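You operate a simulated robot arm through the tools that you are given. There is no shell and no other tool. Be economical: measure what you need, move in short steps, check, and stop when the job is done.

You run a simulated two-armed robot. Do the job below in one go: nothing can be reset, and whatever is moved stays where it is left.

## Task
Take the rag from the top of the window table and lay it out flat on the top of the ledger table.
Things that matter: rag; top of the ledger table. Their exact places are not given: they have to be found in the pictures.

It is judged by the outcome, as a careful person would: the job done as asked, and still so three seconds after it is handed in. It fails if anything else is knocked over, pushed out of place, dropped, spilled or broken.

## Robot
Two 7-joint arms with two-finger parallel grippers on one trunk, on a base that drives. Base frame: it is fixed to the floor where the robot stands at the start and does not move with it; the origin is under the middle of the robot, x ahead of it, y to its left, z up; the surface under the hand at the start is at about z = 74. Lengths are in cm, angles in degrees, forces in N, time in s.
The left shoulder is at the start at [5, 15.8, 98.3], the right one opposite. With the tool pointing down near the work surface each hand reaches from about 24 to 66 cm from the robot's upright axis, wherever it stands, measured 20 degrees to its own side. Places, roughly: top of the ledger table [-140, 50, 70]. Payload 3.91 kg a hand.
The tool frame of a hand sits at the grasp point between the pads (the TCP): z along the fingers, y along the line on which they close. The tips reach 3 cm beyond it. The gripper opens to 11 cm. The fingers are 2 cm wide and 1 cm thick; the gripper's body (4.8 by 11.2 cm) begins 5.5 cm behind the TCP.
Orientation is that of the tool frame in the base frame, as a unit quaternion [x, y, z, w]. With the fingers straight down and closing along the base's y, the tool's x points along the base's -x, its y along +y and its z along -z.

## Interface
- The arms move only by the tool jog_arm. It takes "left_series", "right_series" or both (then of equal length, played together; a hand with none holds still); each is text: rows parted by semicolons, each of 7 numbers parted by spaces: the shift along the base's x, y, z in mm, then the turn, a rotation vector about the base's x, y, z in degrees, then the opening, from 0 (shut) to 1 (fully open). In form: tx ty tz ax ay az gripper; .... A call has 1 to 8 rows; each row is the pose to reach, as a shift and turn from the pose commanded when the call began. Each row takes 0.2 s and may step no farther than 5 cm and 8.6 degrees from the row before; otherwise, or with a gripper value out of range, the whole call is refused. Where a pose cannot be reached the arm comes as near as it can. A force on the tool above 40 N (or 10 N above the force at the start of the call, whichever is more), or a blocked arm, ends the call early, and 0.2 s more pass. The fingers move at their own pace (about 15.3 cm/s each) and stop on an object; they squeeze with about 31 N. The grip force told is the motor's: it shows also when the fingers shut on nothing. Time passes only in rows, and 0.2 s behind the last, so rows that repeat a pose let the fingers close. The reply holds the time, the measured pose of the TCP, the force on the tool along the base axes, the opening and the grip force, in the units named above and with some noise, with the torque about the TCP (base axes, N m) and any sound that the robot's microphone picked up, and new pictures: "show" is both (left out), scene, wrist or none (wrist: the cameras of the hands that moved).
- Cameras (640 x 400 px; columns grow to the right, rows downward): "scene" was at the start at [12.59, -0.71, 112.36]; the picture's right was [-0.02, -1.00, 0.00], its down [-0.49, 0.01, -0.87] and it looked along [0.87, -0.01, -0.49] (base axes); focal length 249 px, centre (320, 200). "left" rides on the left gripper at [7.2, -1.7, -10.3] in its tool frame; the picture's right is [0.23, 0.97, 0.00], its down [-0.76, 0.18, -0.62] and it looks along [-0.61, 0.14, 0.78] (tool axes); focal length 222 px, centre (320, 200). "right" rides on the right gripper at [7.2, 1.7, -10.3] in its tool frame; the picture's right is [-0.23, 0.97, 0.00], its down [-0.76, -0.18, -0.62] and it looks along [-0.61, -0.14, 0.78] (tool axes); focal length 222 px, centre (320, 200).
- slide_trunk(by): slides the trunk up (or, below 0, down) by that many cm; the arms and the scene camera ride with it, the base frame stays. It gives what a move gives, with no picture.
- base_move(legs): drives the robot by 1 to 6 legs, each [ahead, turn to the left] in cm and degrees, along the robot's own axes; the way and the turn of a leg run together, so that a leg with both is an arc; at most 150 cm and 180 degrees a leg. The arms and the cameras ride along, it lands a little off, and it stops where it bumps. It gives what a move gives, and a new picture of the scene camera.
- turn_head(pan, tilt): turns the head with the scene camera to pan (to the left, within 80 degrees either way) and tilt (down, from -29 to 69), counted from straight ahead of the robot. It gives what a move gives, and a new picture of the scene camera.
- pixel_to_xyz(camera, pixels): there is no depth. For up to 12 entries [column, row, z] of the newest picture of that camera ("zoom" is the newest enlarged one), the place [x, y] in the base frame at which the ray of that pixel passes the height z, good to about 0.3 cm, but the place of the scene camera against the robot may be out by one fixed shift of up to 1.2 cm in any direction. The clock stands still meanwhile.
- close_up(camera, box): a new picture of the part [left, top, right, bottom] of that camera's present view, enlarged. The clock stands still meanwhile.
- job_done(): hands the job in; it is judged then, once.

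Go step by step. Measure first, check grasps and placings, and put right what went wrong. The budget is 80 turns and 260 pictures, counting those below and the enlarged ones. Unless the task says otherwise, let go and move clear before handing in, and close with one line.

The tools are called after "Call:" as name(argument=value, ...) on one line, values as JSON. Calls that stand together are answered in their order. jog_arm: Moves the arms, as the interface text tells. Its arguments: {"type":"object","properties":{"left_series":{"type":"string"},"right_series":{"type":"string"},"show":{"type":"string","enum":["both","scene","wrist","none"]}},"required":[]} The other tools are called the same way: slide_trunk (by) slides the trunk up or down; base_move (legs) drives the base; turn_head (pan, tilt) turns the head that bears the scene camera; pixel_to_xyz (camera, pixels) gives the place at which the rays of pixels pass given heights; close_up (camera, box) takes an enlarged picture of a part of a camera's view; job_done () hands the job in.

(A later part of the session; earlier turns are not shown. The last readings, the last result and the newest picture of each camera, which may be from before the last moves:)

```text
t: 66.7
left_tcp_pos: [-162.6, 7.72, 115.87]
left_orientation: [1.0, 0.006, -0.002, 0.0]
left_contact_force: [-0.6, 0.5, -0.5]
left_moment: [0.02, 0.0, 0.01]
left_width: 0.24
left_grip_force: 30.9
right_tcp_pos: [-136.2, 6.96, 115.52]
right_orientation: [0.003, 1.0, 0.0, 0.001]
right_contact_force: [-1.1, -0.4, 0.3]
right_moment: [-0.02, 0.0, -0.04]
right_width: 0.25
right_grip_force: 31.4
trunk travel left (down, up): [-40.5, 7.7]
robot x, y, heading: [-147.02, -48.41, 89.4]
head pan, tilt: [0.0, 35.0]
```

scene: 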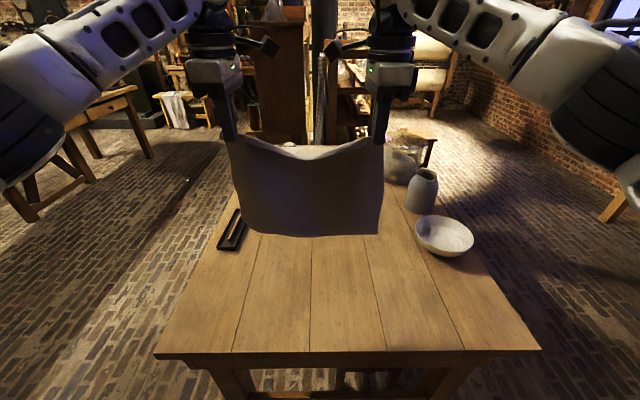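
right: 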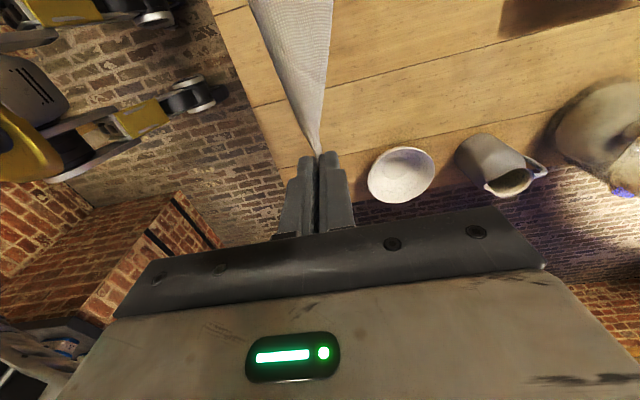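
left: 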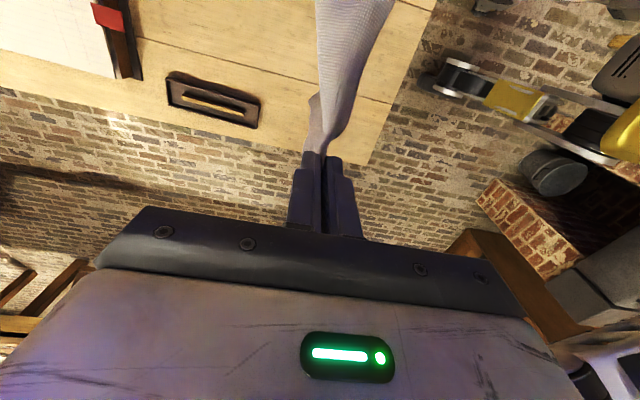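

The tension is gone and both hands still hold the rag, with a slight sag. I'll spread them by about 14 mm and lower to TCP z ≈ 99.

Call:
jog_arm(left_series="-7 0 0 0 0 0 0;-7 0 -45 0 0 0 0;-7 0 -90 0 0 0 0;-7 0 -135 0 0 0 0;-7 0 -165 0 0 0 0;-7 0 -165 0 0 0 0", right_series="7 7 0 0 0 0 0;7 7 -45 0 0 0 0;7 7 -90 0 0 0 0;7 7 -135 0 0 0 0;7 7 -162 0 0 0 0;7 7 -162 0 0 0 0", show="scene")

```text
t: 68.1
left_tcp_pos: [-163.06, 7.78, 99.66]
left_orientation: [1.0, 0.004, -0.002, 0.001]
left_contact_force: [0.0, 0.1, 0.0]
left_moment: [-0.03, -0.01, 0.02]
left_width: 0.22
left_grip_force: 31.1
right_tcp_pos: [-135.55, 7.97, 99.18]
right_orientation: [0.005, 1.0, 0.0, 0.001]
right_contact_force: [-0.4, -0.3, -0.7]
right_moment: [0.03, -0.01, -0.06]
right_width: 0.26
right_grip_force: 30.9
trunk travel left (down, up): [-40.5, 7.7]
robot x, y, heading: [-147.23, -48.46, 89.4]
head pan, tilt: [0.0, 35.0]
```

scene: 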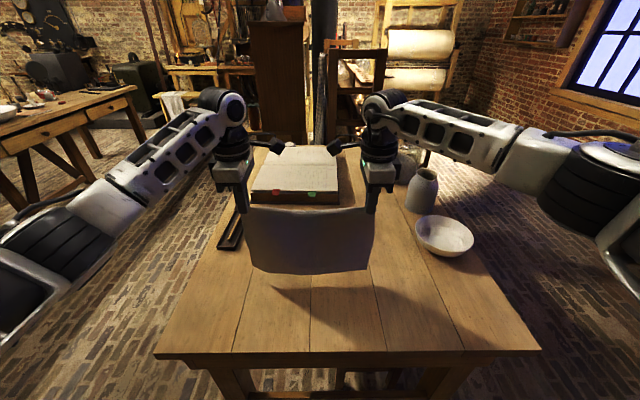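

There's more reach at this height. I'll work out how high the rag's lower edge (310,274) is and where the book and tray sit.

Call:
pixel_to_xyz(camera="scene", pixels=[[310, 274, 70], [310, 274, 74], [310, 274, 78], [250, 203, 70], [340, 204, 70], [219, 248, 70], [242, 240, 70], [243, 212, 71], [247, 260, 74], [372, 265, 74]])

```text
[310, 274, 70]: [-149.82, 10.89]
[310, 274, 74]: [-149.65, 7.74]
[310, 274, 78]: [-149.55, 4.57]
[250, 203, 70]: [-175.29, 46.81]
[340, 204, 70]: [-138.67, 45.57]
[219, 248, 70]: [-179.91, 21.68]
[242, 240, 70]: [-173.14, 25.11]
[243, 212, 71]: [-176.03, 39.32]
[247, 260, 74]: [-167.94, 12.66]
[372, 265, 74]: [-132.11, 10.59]
```

The lower edge hangs at z ≈ 74.5. I'll extend forward 6 cm while lowering slightly, watching reach.

Call:
jog_arm(left_series="0 20 0 0 0 0 0;0 40 -5 0 0 0 0;0 55 -10 0 0 0 0;0 65 -20 0 0 0 0;0 65 -20 0 0 0 0", right_series="0 20 0 0 0 0 0;0 40 -5 0 0 0 0;0 55 -10 0 0 0 0;0 65 -20 0 0 0 0;0 65 -20 0 0 0 0", show="scene")

```text
t: 69.3
left_tcp_pos: [-162.86, 14.14, 97.36]
left_orientation: [1.0, 0.004, -0.002, -0.001]
left_contact_force: [0.1, 0.1, 0.3]
left_moment: [-0.03, -0.04, 0.0]
left_width: 0.24
left_grip_force: 30.8
right_tcp_pos: [-135.54, 13.72, 97.21]
right_orientation: [0.003, 1.0, 0.0, 0.001]
right_contact_force: [0.1, 0.4, -0.3]
right_moment: [-0.02, 0.0, -0.02]
right_width: 0.27
right_grip_force: 31.5
right hand out of reach, approached as far as the arm can: row 4, 5
trunk travel left (down, up): [-40.5, 7.7]
robot x, y, heading: [-146.66, -48.61, 89.4]
head pan, tilt: [0.0, 35.0]
```

scene: 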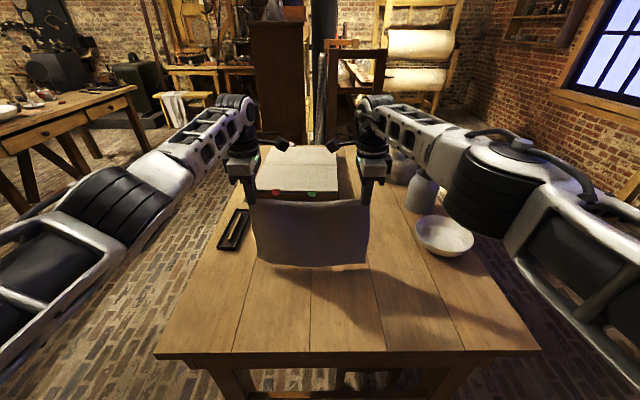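

The rag reaches y ≈ 14, the limit from here. I'll creep the base 3 cm closer so the whole rag ends up on the table.

Call:
base_move(legs=[[3, 0]])

```text
t: 70.1
left_tcp_pos: [-162.87, 17.32, 97.32]
left_orientation: [1.0, 0.004, -0.002, 0.0]
left_contact_force: [-0.7, 0.2, 0.4]
left_moment: [-0.01, 0.01, 0.03]
left_width: 0.27
left_grip_force: 31.0
right_tcp_pos: [-135.42, 16.73, 97.2]
right_orientation: [0.004, 1.0, -0.001, 0.001]
right_contact_force: [-0.3, -0.3, -0.6]
right_moment: [-0.01, -0.01, 0.0]
right_width: 0.24
right_grip_force: 31.6
trunk travel left (down, up): [-40.5, 7.7]
robot x, y, heading: [-147.15, -45.49, 89.6]
head pan, tilt: [0.0, 35.0]
```

scene: 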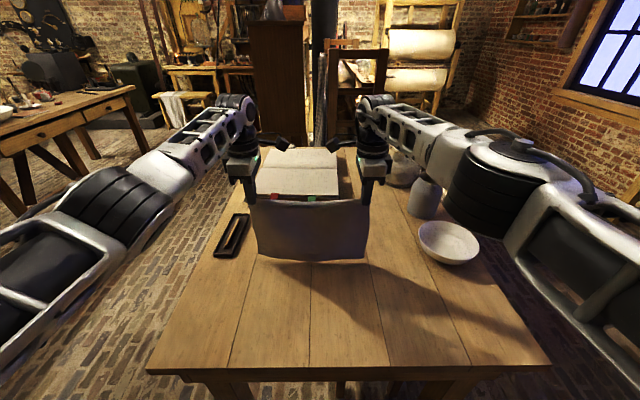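

The base moved clear and the rag's lower edge is at y ≈ 17. I'll lower it to the table and lay it out by pulling back while descending.

Call:
jog_arm(left_series="0 0 -20 0 0 0 0;0 -30 -40 0 0 0 0;0 -65 -60 0 0 0 0;0 -95 -80 0 0 0 0;0 -130 -105 0 0 0 0;0 -130 -105 0 0 0 0", right_series="0 0 -20 0 0 0 0;0 -30 -40 0 0 0 0;0 -65 -60 0 0 0 0;0 -95 -80 0 0 0 0;0 -130 -105 0 0 0 0;0 -130 -105 0 0 0 0", show="scene")

```text
t: 71.5
left_tcp_pos: [-162.86, 4.17, 86.81]
left_orientation: [1.0, 0.005, -0.001, 0.0]
left_contact_force: [-0.5, -0.3, 0.1]
left_moment: [0.0, 0.0, 0.03]
left_width: 0.25
left_grip_force: 31.1
right_tcp_pos: [-135.43, 3.85, 86.6]
right_orientation: [0.004, 1.0, 0.0, 0.001]
right_contact_force: [-1.0, 0.9, -0.3]
right_moment: [0.0, -0.02, 0.0]
right_width: 0.25
right_grip_force: 30.9
trunk travel left (down, up): [-40.5, 7.7]
robot x, y, heading: [-147.03, -45.77, 89.5]
head pan, tilt: [0.0, 35.0]
```

scene: 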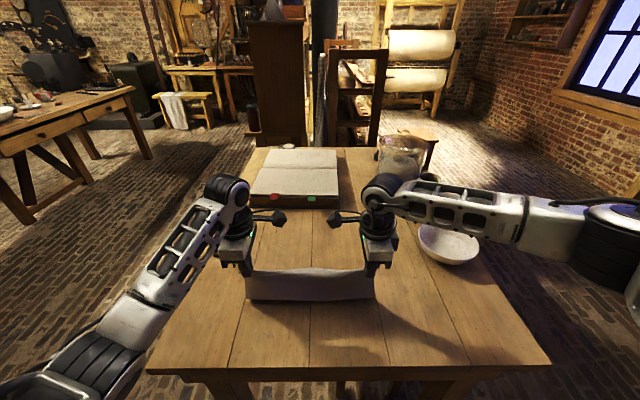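

The rag is partly down. I'll check where its folds and far edge lie, using pixels (310,268) and (310,300).

Call:
pixel_to_xyz(camera="scene", pixels=[[310, 268, 70], [310, 268, 84], [310, 300, 70], [247, 299, 70], [375, 297, 70]])

Call:
close_up(camera="left", box=[0, 0, 640, 400])

Call:
close_up(camera="right", box=[0, 0, 640, 400])

```text
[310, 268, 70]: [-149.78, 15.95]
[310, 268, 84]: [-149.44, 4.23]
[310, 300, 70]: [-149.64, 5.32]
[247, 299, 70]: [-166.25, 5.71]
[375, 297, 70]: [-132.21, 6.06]
```

```text
1.00 times, centred on (320, 200) of left (not enlarged: the box is as wide or as high as the picture)
```

zoom: 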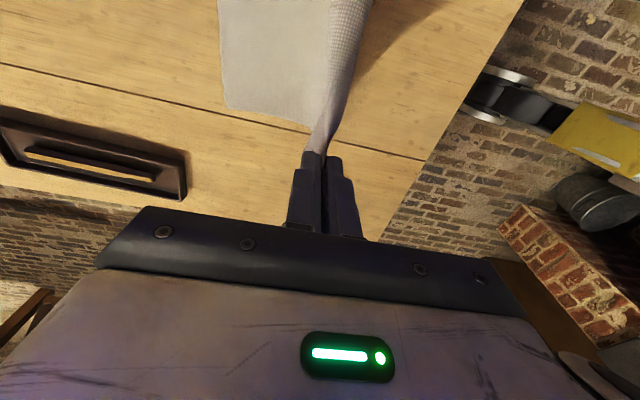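

```text
1.00 times, centred on (320, 200) of right (not enlarged: the box is as wide or as high as the picture)
```

zoom: 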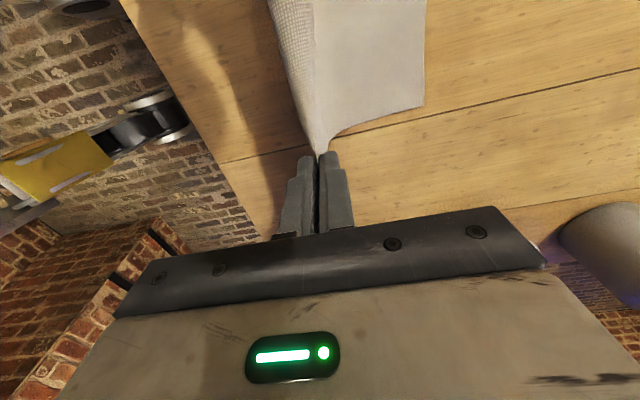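

The far part is lying flat behind the hands. I'll measure the far corners at (225,105) left and (425,106) right.

Call:
pixel_to_xyz(camera="left", pixels=[[228, 106, 70], [310, 125, 70], [220, 20, 70]])

Call:
pixel_to_xyz(camera="right", pixels=[[424, 106, 70], [335, 130, 70], [426, 10, 70]])

```text
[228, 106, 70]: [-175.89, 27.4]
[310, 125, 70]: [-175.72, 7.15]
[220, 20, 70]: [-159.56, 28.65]
```

```text
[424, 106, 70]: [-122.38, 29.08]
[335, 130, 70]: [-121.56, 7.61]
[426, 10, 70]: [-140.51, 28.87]
```

Those wrist results used an older picture. I'll redo them from the newest enlarged one, which is the right camera.

Call:
pixel_to_xyz(camera="zoom", pixels=[[424, 106, 70], [335, 130, 70], [426, 10, 70], [222, 162, 70]])

Call:
close_up(camera="scene", box=[200, 180, 480, 360])

```text
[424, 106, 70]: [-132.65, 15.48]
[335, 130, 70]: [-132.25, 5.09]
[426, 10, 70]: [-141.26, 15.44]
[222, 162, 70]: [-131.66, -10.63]
```

```text
2.22 times, centred on (340, 270) of scene
```

zoom: 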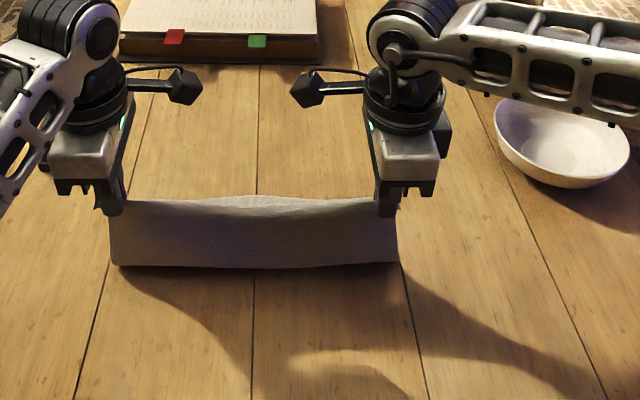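

The far edge is at y ≈ 15.5 with about 10 cm laid flat, and the near edge should come to y ≈ -8.5, just on the table. I'll continue back and down.

Call:
jog_arm(left_series="0 -30 -30 0 0 0 0;0 -60 -62 0 0 0 0;0 -85 -90 0 0 0 0;0 -105 -113 0 0 0 0;0 -112 -124 0 0 0 0;0 -112 -124 0 0 0 0", right_series="0 -30 -30 0 0 0 0;0 -60 -62 0 0 0 0;0 -85 -90 0 0 0 0;0 -105 -113 0 0 0 0;0 -112 -124 0 0 0 0;0 -112 -124 0 0 0 0")

```text
t: 72.9
left_tcp_pos: [-162.97, -6.64, 75.06]
left_orientation: [1.0, 0.005, -0.001, -0.012]
left_contact_force: [-0.4, -2.9, 18.0]
left_moment: [-0.05, 0.09, 0.05]
left_width: 0.26
left_grip_force: 31.0
right_tcp_pos: [-135.35, -7.01, 75.01]
right_orientation: [0.006, 1.0, 0.01, -0.002]
right_contact_force: [2.1, -2.7, 18.2]
right_moment: [0.06, -0.16, -0.05]
right_width: 0.24
right_grip_force: 31.0
trunk travel left (down, up): [-40.5, 7.7]
robot x, y, heading: [-147.0, -45.85, 89.6]
head pan, tilt: [0.0, 35.0]
stopped in row 6 (right hand): the force on the tool passed its limit at 42 N (the readings are from after the stop); the commanded pose is now the measured one
```

scene: 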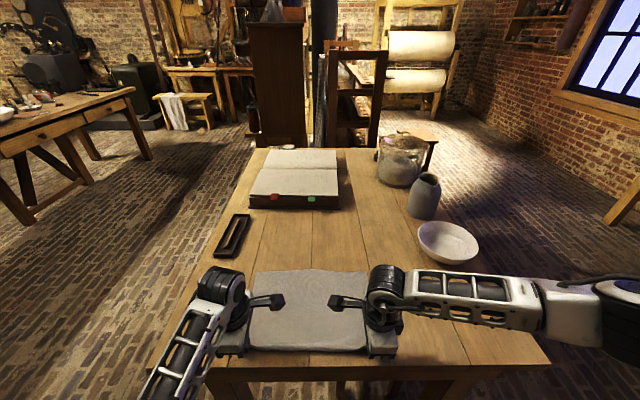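
right: 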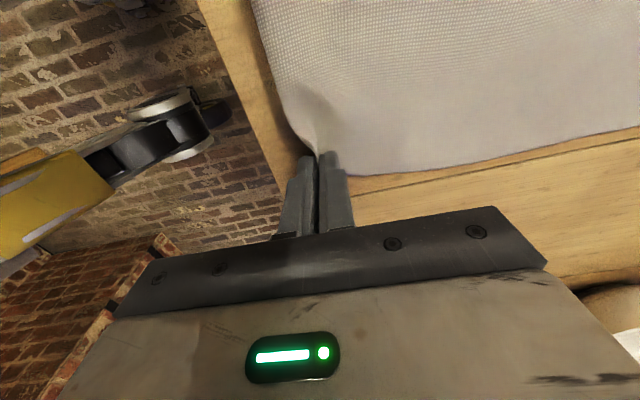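
left: 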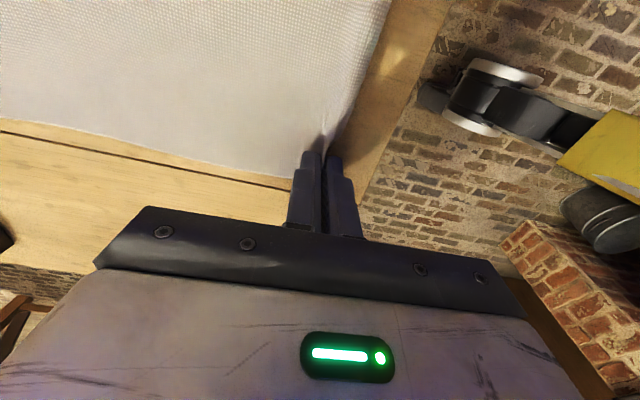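

The tips touched the table (about 18 N each) and the rag is nearly flat, with its near edge still on the table. I'll ease up 3 mm, pull 6 mm taut and open.

Call:
jog_arm(left_series="0 0 3 0 0 0 0;0 -3 3 0 0 0 0;0 -6 3 0 0 0 0;0 -6 3 0 0 0 0.15;0 -6 3 0 0 0 0.3;0 -6 3 0 0 0 0.3", right_series="0 0 3 0 0 0 0;0 -3 3 0 0 0 0;0 -6 3 0 0 0 0;0 -6 3 0 0 0 0.15;0 -6 3 0 0 0 0.3;0 -6 3 0 0 0 0.3")

```text
t: 74.3
left_tcp_pos: [-163.06, -7.21, 75.09]
left_orientation: [1.0, 0.006, -0.001, -0.008]
left_contact_force: [0.4, -1.5, 6.6]
left_moment: [0.05, 0.03, -0.03]
left_width: 3.2
left_grip_force: 0.1
right_tcp_pos: [-135.32, -7.54, 75.09]
right_orientation: [0.006, 1.0, 0.007, 0.0]
right_contact_force: [-0.7, -1.3, 3.9]
right_moment: [0.07, 0.02, -0.03]
right_width: 3.27
right_grip_force: 0.1
trunk travel left (down, up): [-40.5, 7.7]
robot x, y, heading: [-147.14, -45.63, 89.5]
head pan, tilt: [0.0, 35.0]
```

scene: 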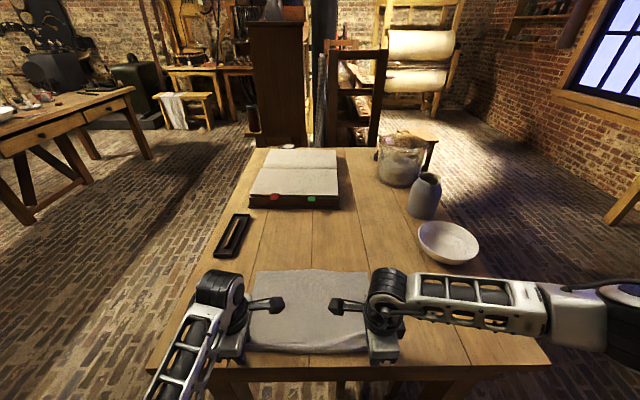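
right: 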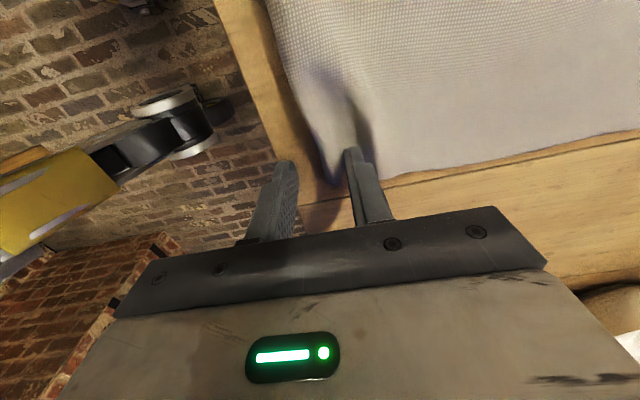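
left: 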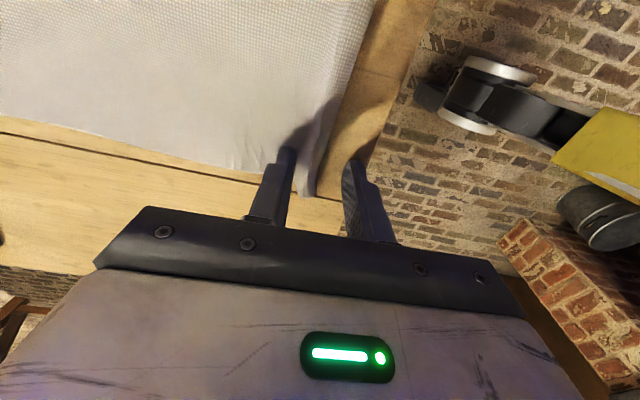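

The rag is released, with small creases standing at the grip points. I'll lift both hands straight up and look.

Call:
jog_arm(left_series="0 0 15 0 0 0 0.3;0 0 50 0 0 0 0.3;0 0 95 0 0 0 0.3;0 0 140 0 0 0 0.3;0 -30 160 0 0 0 0.3;0 -60 160 0 0 0 0.3", right_series="0 0 15 0 0 0 0.3;0 0 50 0 0 0 0.3;0 0 95 0 0 0 0.3;0 0 140 0 0 0 0.3;0 -30 160 0 0 0 0.3;0 -60 160 0 0 0 0.3")

Call:
turn_head(pan=0, tilt=52)

```text
t: 75.1
left_tcp_pos: [-174.16, -5.53, 83.27]
left_orientation: [0.99, 0.038, -0.13, -0.031]
left_contact_force: [0.9, 0.2, -0.4]
left_moment: [-0.02, 0.01, -0.01]
left_width: 3.31
left_grip_force: 0.0
left hand out of reach, approached as far as the arm can: row 3
right_tcp_pos: [-135.41, -7.7, 83.34]
right_orientation: [0.006, 1.0, 0.007, -0.001]
right_contact_force: [0.6, -0.3, -0.8]
right_moment: [0.02, 0.02, -0.02]
right_width: 3.29
right_grip_force: 0.1
trunk travel left (down, up): [-40.5, 7.7]
robot x, y, heading: [-147.15, -45.9, 89.5]
head pan, tilt: [0.0, 35.0]
stopped in row 3 (left hand): the arm was blocked; the commanded pose is now the measured one
```

scene: 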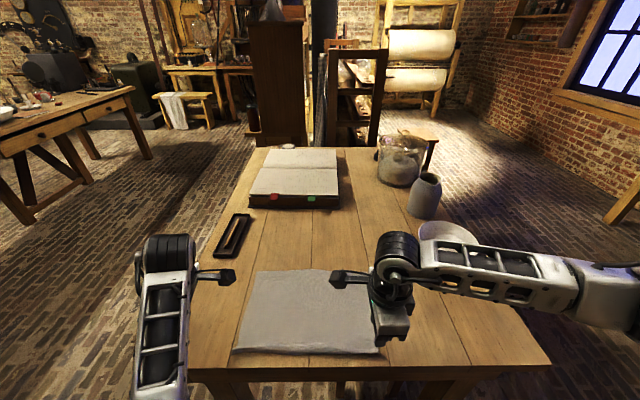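
right: 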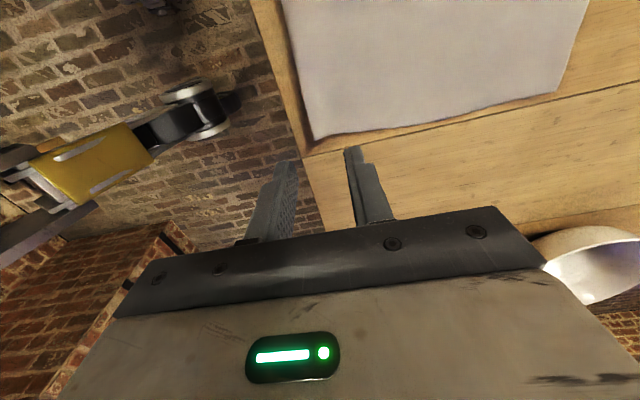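
left: 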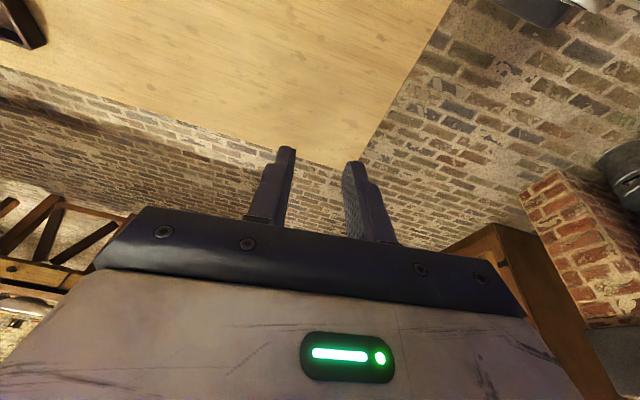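

```text
t: 75.9
left_tcp_pos: [-174.2, -5.47, 83.21]
left_orientation: [0.99, 0.038, -0.129, -0.03]
left_contact_force: [0.2, 0.4, 0.9]
left_moment: [0.02, 0.01, 0.01]
left_width: 3.31
left_grip_force: 0.0
right_tcp_pos: [-135.34, -7.67, 83.28]
right_orientation: [0.005, 1.0, 0.007, -0.001]
right_contact_force: [-1.2, -0.3, -0.1]
right_moment: [0.04, 0.0, -0.02]
right_width: 3.3
right_grip_force: 0.1
trunk travel left (down, up): [-40.5, 7.7]
robot x, y, heading: [-147.37, -46.07, 89.2]
head pan, tilt: [0.0, 52.0]
```

scene: 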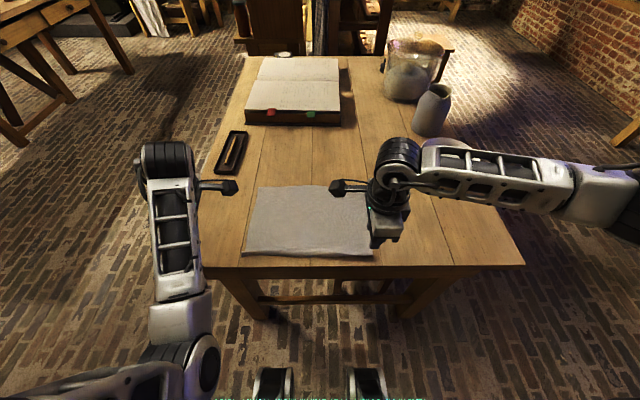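

The rag lies flat and the left arm swung a bit out to the side. I'll raise the trunk to lift both arms clear, then back the base away.

Call:
slide_trunk(by=7.5)

Call:
base_move(legs=[[-25, 0]])

```text
t: 77.0
left_tcp_pos: [-174.18, -5.53, 90.68]
left_orientation: [0.99, 0.036, -0.13, -0.031]
left_contact_force: [0.0, 0.4, 0.3]
left_moment: [0.02, -0.02, 0.01]
left_width: 3.3
left_grip_force: 0.0
right_tcp_pos: [-135.5, -7.64, 90.91]
right_orientation: [0.005, 1.0, 0.007, -0.001]
right_contact_force: [0.3, -0.3, 0.3]
right_moment: [-0.03, 0.0, 0.02]
right_width: 3.33
right_grip_force: 0.1
trunk travel left (down, up): [-48.0, 0.2]
robot x, y, heading: [-146.87, -45.73, 89.5]
head pan, tilt: [0.0, 52.0]
```

```text
t: 78.9
left_tcp_pos: [-174.5, -30.64, 90.8]
left_orientation: [0.99, 0.04, -0.13, -0.032]
left_contact_force: [-0.6, 0.0, 1.0]
left_moment: [0.0, 0.01, -0.01]
left_width: 3.32
left_grip_force: 0.0
right_tcp_pos: [-135.8, -32.55, 90.84]
right_orientation: [0.001, 1.0, 0.008, -0.001]
right_contact_force: [0.6, 0.1, -0.3]
right_moment: [0.0, -0.01, -0.02]
right_width: 3.29
right_grip_force: 0.1
trunk travel left (down, up): [-48.0, 0.2]
robot x, y, heading: [-147.3, -70.69, 90.0]
head pan, tilt: [0.0, 52.0]
```

scene: 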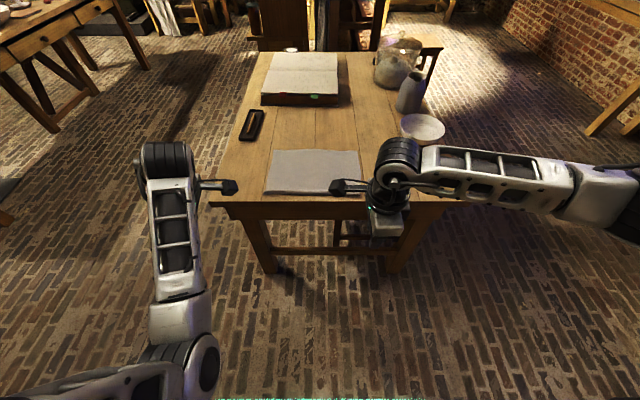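

Everything stands in place and the hands are clear. I'll take a closer look at the rag.

Call:
close_up(camera="scene", box=[210, 40, 450, 215])

Call:
pixel_to_xyz(camera="scene", pixels=[[272, 150, 71.5], [264, 194, 71.5], [310, 196, 71.5], [358, 151, 71.5], [300, 205, 71.5], [400, 130, 74], [445, 125, 74]])

```text
2.29 times, centred on (330, 128) of scene
```

zoom: 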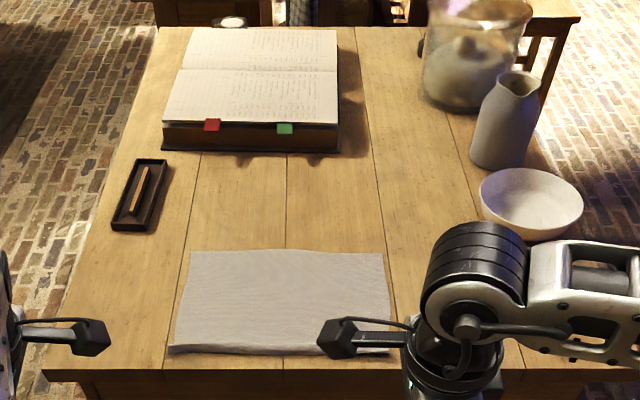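

```text
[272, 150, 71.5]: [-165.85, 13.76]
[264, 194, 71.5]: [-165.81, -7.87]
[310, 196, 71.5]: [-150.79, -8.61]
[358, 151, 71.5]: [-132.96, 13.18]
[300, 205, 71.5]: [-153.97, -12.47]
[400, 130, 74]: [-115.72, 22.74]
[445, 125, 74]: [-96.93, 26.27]
```

The near edge seems to have a small ridge, so I'll enlarge it.

Call:
close_up(camera="scene", box=[255, 145, 375, 210])

Call:
close_up(camera="right", box=[200, 0, 640, 200])

Call:
close_up(camera="left", box=[0, 0, 440, 200])

```text
5.33 times, centred on (315, 178) of scene
```

zoom: 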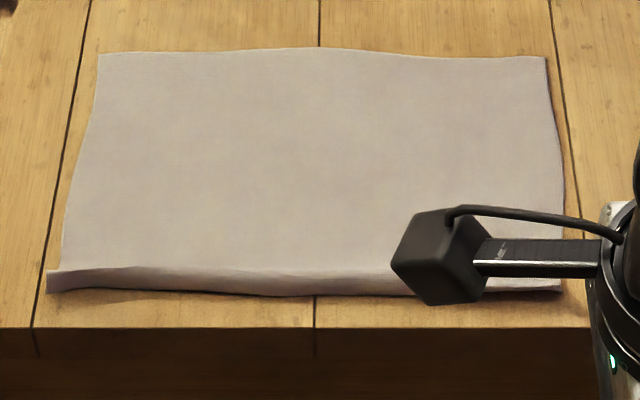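

```text
1.45 times, centred on (420, 100) of right
```

zoom: 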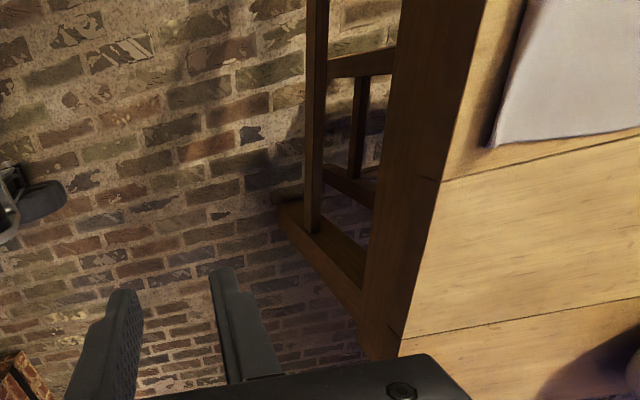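

```text
1.45 times, centred on (220, 100) of left
```

zoom: 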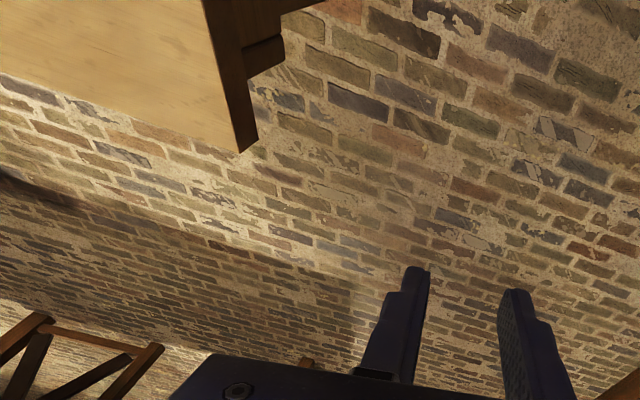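

A low ridge runs along the near edge. I'll move the right hand aside for a full view and look at the ridge with the left wrist camera.

Call:
jog_arm(left_series="40 0 0 0 0 0 0.3;80 0 0 0 0 0 0.3;120 0 0 0 0 0 0.3;160 0 0 0 0 0 0.3;200 30 0 0 0 0 0.3;200 30 0 0 0 0 0.3", right_series="40 0 0 0 0 0 0.3;80 0 0 0 0 0 0.3;120 0 0 0 0 0 0.3;160 0 0 0 0 0 0.3;190 0 0 0 0 0 0.3;190 0 0 0 0 0 0.3")

```text
t: 79.5
left_tcp_pos: [-176.39, -29.98, 92.14]
left_orientation: [0.97, 0.065, -0.231, -0.044]
left_contact_force: [0.6, 0.4, 0.4]
left_moment: [-0.02, 0.04, 0.0]
left_width: 3.31
left_grip_force: 0.2
right_tcp_pos: [-128.73, -32.43, 90.59]
right_orientation: [0.002, 1.0, 0.008, -0.001]
right_contact_force: [-0.1, 0.3, 1.0]
right_moment: [-0.02, 0.0, 0.04]
right_width: 3.31
right_grip_force: 0.1
trunk travel left (down, up): [-48.0, 0.2]
robot x, y, heading: [-147.21, -70.69, 89.9]
head pan, tilt: [0.0, 52.0]
stopped in row 2 (left hand): the arm was blocked; the commanded pose is now the measured one
```

scene: 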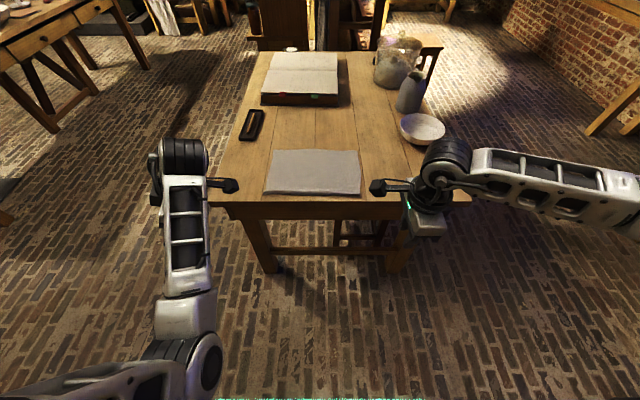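
right: 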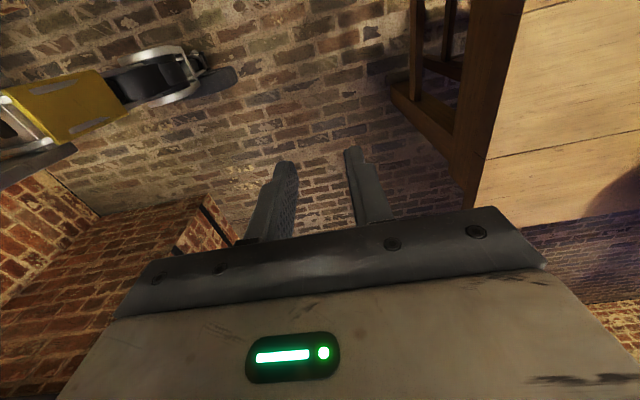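
left: 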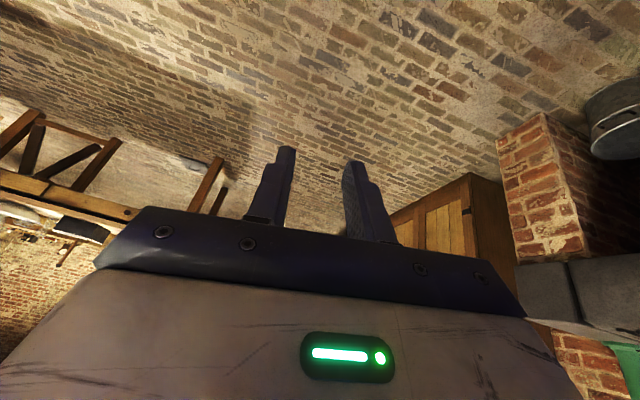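

The left arm is at a joint limit. I'll look at the full rag now, then unwind the left wrist.

Call:
close_up(camera="scene", box=[255, 145, 375, 210])

Call:
jog_arm(left_series="0 0 0 0 0 -8 0.3;0 0 0 0 0 -16 0.3;0 0 0 0 0 -24 0.3;0 0 0 0 0 -32 0.3;0 0 0 0 0 -40 0.3;0 0 0 0 0 -48 0.3", show="scene")

```text
5.33 times, centred on (315, 178) of scene
```

zoom: 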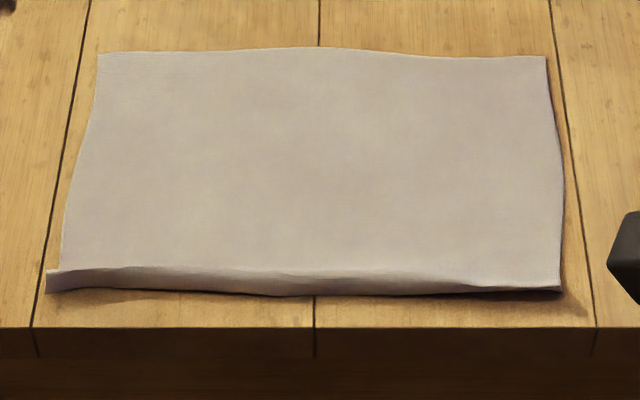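

```text
t: 80.8
left_tcp_pos: [-176.1, -25.78, 97.52]
left_orientation: [0.919, -0.272, -0.215, -0.189]
left_contact_force: [-0.7, 1.0, -0.4]
left_moment: [-0.04, 0.0, 0.0]
left_width: 3.3
left_grip_force: 0.0
right_tcp_pos: [-128.67, -32.46, 90.74]
right_orientation: [0.001, 1.0, 0.007, 0.0]
right_contact_force: [0.1, 0.5, 0.5]
right_moment: [0.03, 0.02, 0.0]
right_width: 3.32
right_grip_force: 0.0
trunk travel left (down, up): [-48.0, 0.2]
robot x, y, heading: [-146.77, -70.38, 89.9]
head pan, tilt: [0.0, 52.0]
stopped in row 6 (left hand): the arm was blocked; the commanded pose is now the measured one
```

scene: 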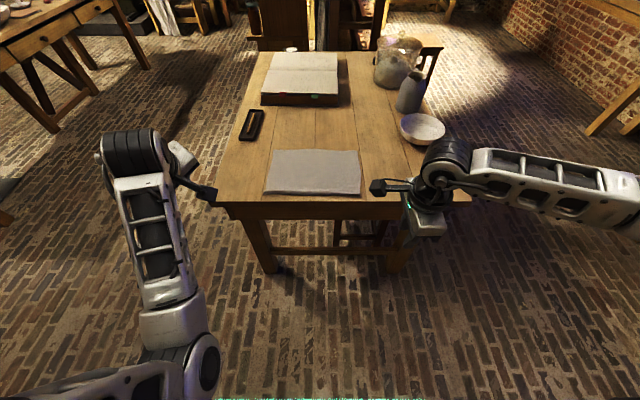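

The strip at (47–560, 268–293 in the enlarged view) looks like a 2 cm flap standing or folded at the near edge, left by the pinch. I'll unwind the right wrist so its camera looks forward and I can brush the flap out.

Call:
jog_arm(right_series="0 0 0 0 0 8.5 0.15;0 0 0 0 0 17 0;0 0 0 0 0 25.5 0;0 0 0 0 0 34 0;0 0 0 0 0 42.5 0;0 0 0 0 0 51 0;0 0 0 0 0 59.5 0;0 0 0 0 0 68 0", show="none")

Call:
jog_arm(right_series="-40 0 0 0 0 8.5 0;-80 0 0 0 0 17 0;-120 0 0 0 0 22 0;-150 0 0 0 0 22 0;-150 0 0 0 0 22 0", show="wrist")

```text
t: 82.6
left_tcp_pos: [-176.13, -25.79, 97.43]
left_orientation: [0.918, -0.273, -0.215, -0.189]
left_contact_force: [0.7, 0.0, 0.1]
left_moment: [0.01, 0.04, -0.02]
left_width: 3.35
left_grip_force: 0.1
right_tcp_pos: [-128.57, -32.39, 90.64]
right_orientation: [-0.559, 0.829, 0.005, -0.004]
right_contact_force: [0.3, 0.7, -1.1]
right_moment: [-0.02, -0.02, -0.02]
right_width: 0.0
right_grip_force: 30.8
trunk travel left (down, up): [-48.0, 0.2]
robot x, y, heading: [-146.86, -70.5, 90.0]
head pan, tilt: [0.0, 52.0]
```

```text
t: 83.8
left_tcp_pos: [-176.15, -25.78, 97.42]
left_orientation: [0.918, -0.272, -0.216, -0.189]
left_contact_force: [0.0, -0.7, -0.4]
left_moment: [0.01, 0.02, 0.04]
left_width: 3.32
left_grip_force: 0.1
right_tcp_pos: [-143.8, -32.42, 90.68]
right_orientation: [-0.706, 0.708, 0.005, -0.005]
right_contact_force: [0.3, -0.8, 0.5]
right_moment: [-0.02, 0.02, 0.0]
right_width: 0.0
right_grip_force: 30.7
trunk travel left (down, up): [-48.0, 0.2]
robot x, y, heading: [-147.14, -71.12, 90.0]
head pan, tilt: [0.0, 52.0]
```

right: 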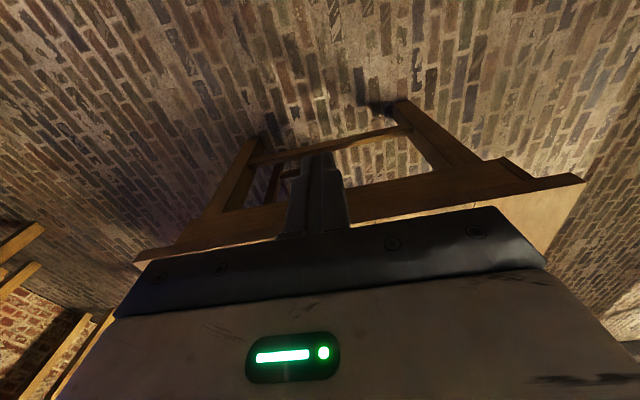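

The wrist camera works in this orientation. I'll drive 24 cm in so the right hand comes over the near edge.

Call:
base_move(legs=[[23.5, 0]])

Call:
close_up(camera="right", box=[0, 0, 640, 400])

Call:
close_up(camera="scene", box=[220, 165, 400, 275])

```text
t: 85.5
left_tcp_pos: [-176.32, -2.51, 97.43]
left_orientation: [0.919, -0.272, -0.215, -0.189]
left_contact_force: [0.1, -0.6, 0.5]
left_moment: [-0.04, 0.02, -0.01]
left_width: 3.3
left_grip_force: 0.1
right_tcp_pos: [-143.91, -9.12, 90.69]
right_orientation: [-0.707, 0.707, 0.004, -0.006]
right_contact_force: [0.2, 0.1, 0.0]
right_moment: [0.01, -0.03, -0.02]
right_width: 0.0
right_grip_force: 31.0
trunk travel left (down, up): [-48.0, 0.2]
robot x, y, heading: [-146.95, -47.17, 90.3]
head pan, tilt: [0.0, 52.0]
```

scene: 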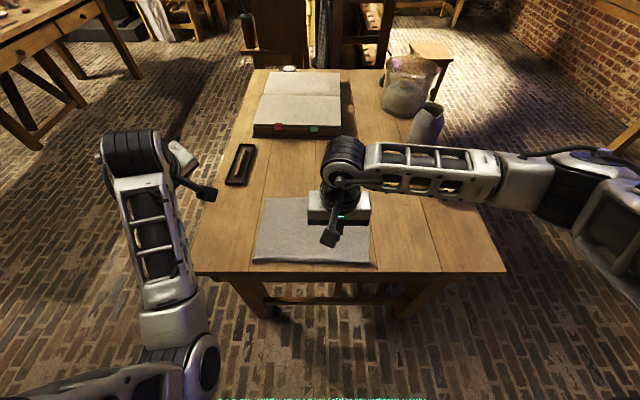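

```text
1.00 times, centred on (320, 200) of right (not enlarged: the box is as wide or as high as the picture)
```

zoom: 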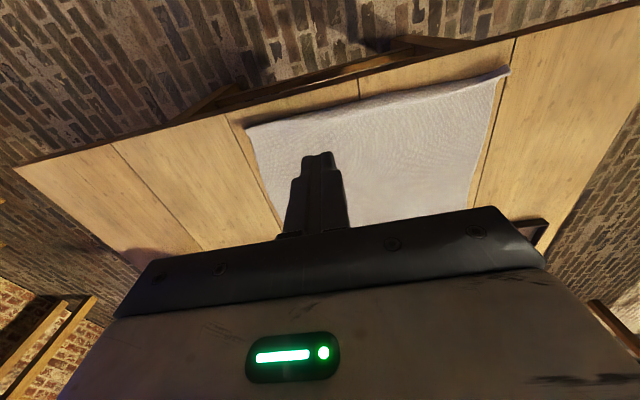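

```text
3.56 times, centred on (310, 220) of scene
```

zoom: 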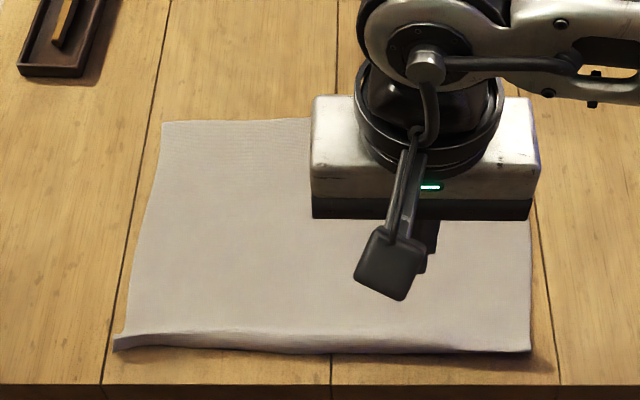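

The near edge shows at the top of the wrist view (245–510, 65–130). I'll enlarge that part.

Call:
close_up(camera="right", box=[230, 50, 530, 220])

```text
2.13 times, centred on (380, 135) of right
```

zoom: 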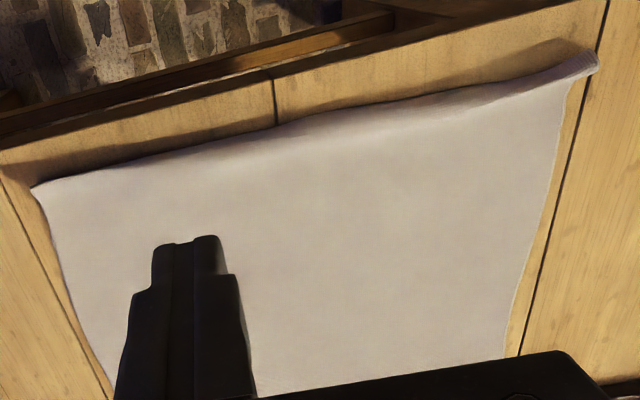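

It is a curled-up ridge about 1 cm high, strongest at the left corner. I'll set the closed fingertips on the rag behind the ridge at the left side.

Call:
jog_arm(right_series="-45 20 0 0 0 0 0;-90 45 0 0 0 0 0;-130 65 0 0 0 0 0;-130 65 -45 0 0 0 0;-130 65 -90 0 0 0 0;-130 65 -130 0 0 0 0;-130 65 -150 0 0 0 0;-130 65 -153 0 0 0 0", show="scene")

```text
refused: row 2 steps farther than a row can; nothing moved
```

Call:
jog_arm(right_series="-42 20 0 0 0 0 0;-85 42 0 0 0 0 0;-128 65 0 0 0 0 0;-130 65 -45 0 0 0 0;-130 65 -90 0 0 0 0;-130 65 -130 0 0 0 0;-130 65 -150 0 0 0 0;-130 65 -153 0 0 0 0", show="scene")

```text
t: 87.3
left_tcp_pos: [-176.36, -2.53, 97.42]
left_orientation: [0.919, -0.271, -0.216, -0.19]
left_contact_force: [0.4, -0.3, -0.3]
left_moment: [-0.02, 0.02, 0.01]
left_width: 3.31
left_grip_force: 0.1
right_tcp_pos: [-156.28, -2.74, 75.25]
right_orientation: [-0.705, 0.709, 0.002, -0.004]
right_contact_force: [-0.6, -0.4, 0.4]
right_moment: [0.02, 0.0, -0.01]
right_width: 0.0
right_grip_force: 31.0
right hand out of reach, approached as far as the arm can: row 8
trunk travel left (down, up): [-48.0, 0.2]
robot x, y, heading: [-147.1, -47.44, 90.2]
head pan, tilt: [0.0, 52.0]
```

scene: 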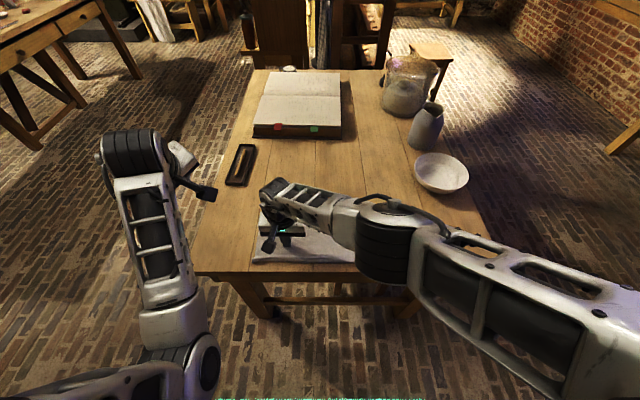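

The high trunk limits the reach downward. I'll raise the right hand 9 cm and lower the trunk 9 cm to get back to the same height with more freedom.

Call:
jog_arm(right_series="0 0 45 0 0 0 0;0 0 92 0 0 0 0;0 0 92 0 0 0 0", show="none")

Call:
slide_trunk(by=-9)

```text
t: 88.1
left_tcp_pos: [-176.4, -2.54, 97.53]
left_orientation: [0.919, -0.271, -0.215, -0.189]
left_contact_force: [0.0, -0.4, -0.2]
left_moment: [-0.01, -0.03, -0.01]
left_width: 3.32
left_grip_force: 0.1
right_tcp_pos: [-156.86, -3.15, 84.9]
right_orientation: [-0.706, 0.708, 0.004, -0.005]
right_contact_force: [0.2, 0.4, -0.4]
right_moment: [0.01, 0.01, 0.0]
right_width: 0.0
right_grip_force: 31.3
trunk travel left (down, up): [-48.0, 0.2]
robot x, y, heading: [-147.17, -47.61, 90.1]
head pan, tilt: [0.0, 52.0]
```

```text
t: 89.4
left_tcp_pos: [-176.23, -2.55, 88.53]
left_orientation: [0.919, -0.271, -0.216, -0.188]
left_contact_force: [-0.3, 0.1, 0.4]
left_moment: [0.03, -0.01, -0.02]
left_width: 3.29
left_grip_force: 0.1
right_tcp_pos: [-156.85, -3.15, 75.88]
right_orientation: [-0.706, 0.708, 0.005, -0.005]
right_contact_force: [-0.4, -0.6, -0.7]
right_moment: [0.02, 0.01, 0.01]
right_width: 0.01
right_grip_force: 30.8
trunk travel left (down, up): [-39.0, 9.2]
robot x, y, heading: [-146.73, -47.08, 90.3]
head pan, tilt: [0.0, 52.0]
```

Now the right hand moves freely. I'll lower it lightly onto the rag and brush toward the table edge.

Call:
jog_arm(right_series="0 0 -6 0 0 0 0;0 -15 -7 0 0 0 0;0 -30 -7 0 0 0 0;0 -45 -7 0 0 0 0;0 -60 -7 0 0 0 0;0 -60 20 0 0 0 0;0 -20 60 0 0 0 0;0 20 100 0 0 0 0", show="wrist")

Call:
close_up(camera="scene", box=[220, 165, 400, 275])

```text
refused: row 7 steps farther than a row can; nothing moved
```

```text
3.56 times, centred on (310, 220) of scene
```

zoom: 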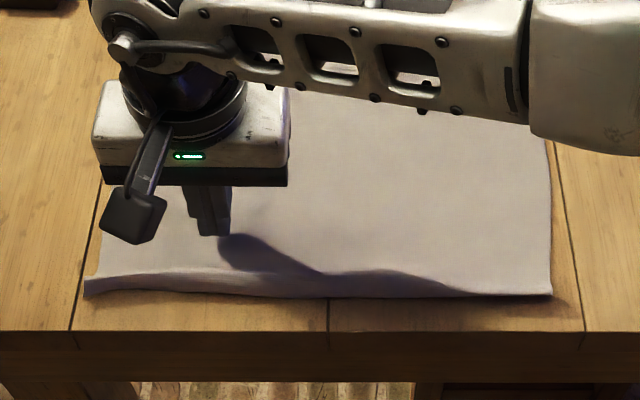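

Call:
jog_arm(right_series="0 0 -6 0 0 0 0;0 -15 -7 0 0 0 0;0 -30 -7 0 0 0 0;0 -45 -7 0 0 0 0;0 -60 -7 0 0 0 0;0 -60 20 0 0 0 0;0 -30 55 0 0 0 0;0 0 90 0 0 0 0", show="wrist")

Call:
close_up(camera="scene", box=[220, 165, 400, 275])

```text
t: 91.2
left_tcp_pos: [-176.27, -2.51, 88.48]
left_orientation: [0.919, -0.271, -0.216, -0.188]
left_contact_force: [-0.2, 0.5, -0.1]
left_moment: [-0.01, -0.04, 0.0]
left_width: 3.27
left_grip_force: 0.1
right_tcp_pos: [-156.81, -3.2, 84.87]
right_orientation: [-0.707, 0.707, 0.004, -0.005]
right_contact_force: [-0.1, 0.8, 0.6]
right_moment: [0.02, -0.02, -0.02]
right_width: 0.0
right_grip_force: 30.9
trunk travel left (down, up): [-39.0, 9.2]
robot x, y, heading: [-147.28, -47.37, 90.0]
head pan, tilt: [0.0, 52.0]
```

right: 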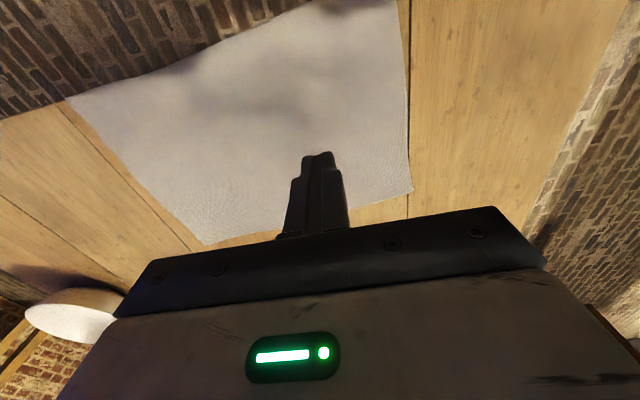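

```text
3.56 times, centred on (310, 220) of scene
```

zoom: 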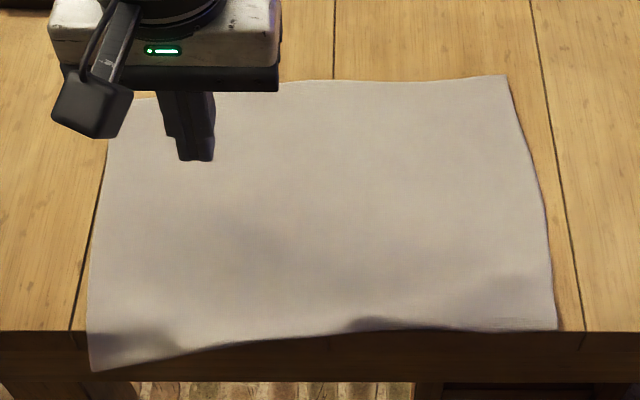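

The flap unfolded, but the brush dragged the rag toward me and its near-left part now overhangs the edge. I'll measure where the rag lies.

Call:
pixel_to_xyz(camera="zoom", pixels=[[105, 110, 72], [505, 76, 72], [556, 328, 72], [90, 330, 72], [85, 372, 72], [330, 332, 72], [330, 80, 72], [210, 345, 72]])

```text
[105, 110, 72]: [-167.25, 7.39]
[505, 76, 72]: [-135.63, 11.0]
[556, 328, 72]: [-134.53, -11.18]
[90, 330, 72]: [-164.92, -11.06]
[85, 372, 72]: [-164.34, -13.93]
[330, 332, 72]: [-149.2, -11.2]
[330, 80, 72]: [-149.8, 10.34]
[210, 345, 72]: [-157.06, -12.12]
```

The far edge is at y ≈ 7–11, so the rag needs about 5–7 cm further in. I'll press the opened fingers near its far-left part and pull it forward so the cloth trails.

Call:
jog_arm(right_series="0 40 0 0 0 0 1;0 72 -20 0 0 0 1;0 72 -60 0 0 0 1;0 72 -90 0 0 0 1;0 72 -97 0 0 0 1;0 95 -97 0 0 0 1;0 122 -97 0 0 0 1;0 122 -60 0 0 0 1", show="scene")

Call:
close_up(camera="scene", box=[220, 165, 400, 275])

```text
t: 93.0
left_tcp_pos: [-176.42, -2.58, 88.41]
left_orientation: [0.919, -0.27, -0.216, -0.189]
left_contact_force: [-0.7, -0.3, -0.2]
left_moment: [0.03, -0.03, -0.01]
left_width: 3.29
left_grip_force: 0.0
right_tcp_pos: [-154.66, 5.37, 80.11]
right_orientation: [-0.706, 0.708, 0.005, -0.006]
right_contact_force: [0.0, -0.6, -0.2]
right_moment: [-0.01, -0.01, 0.01]
right_width: 11.01
right_grip_force: 0.0
right hand out of reach, approached as far as the arm can: row 4, 5, 6, 7, 8
trunk travel left (down, up): [-39.0, 9.2]
robot x, y, heading: [-146.85, -47.39, 90.2]
head pan, tilt: [0.0, 52.0]
```

scene: 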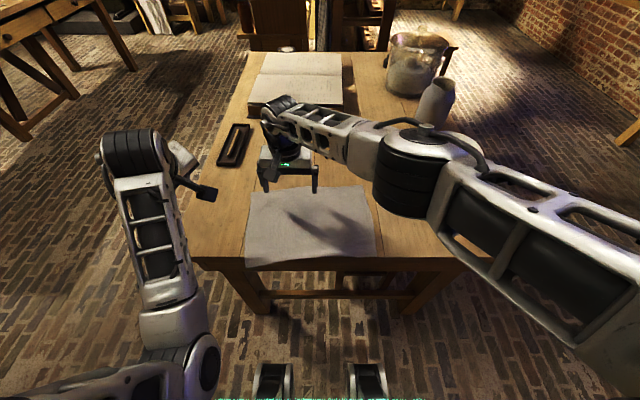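

```text
3.56 times, centred on (310, 220) of scene
```

zoom: 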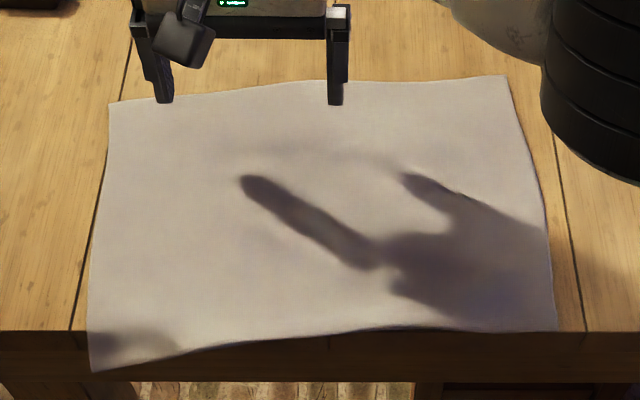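

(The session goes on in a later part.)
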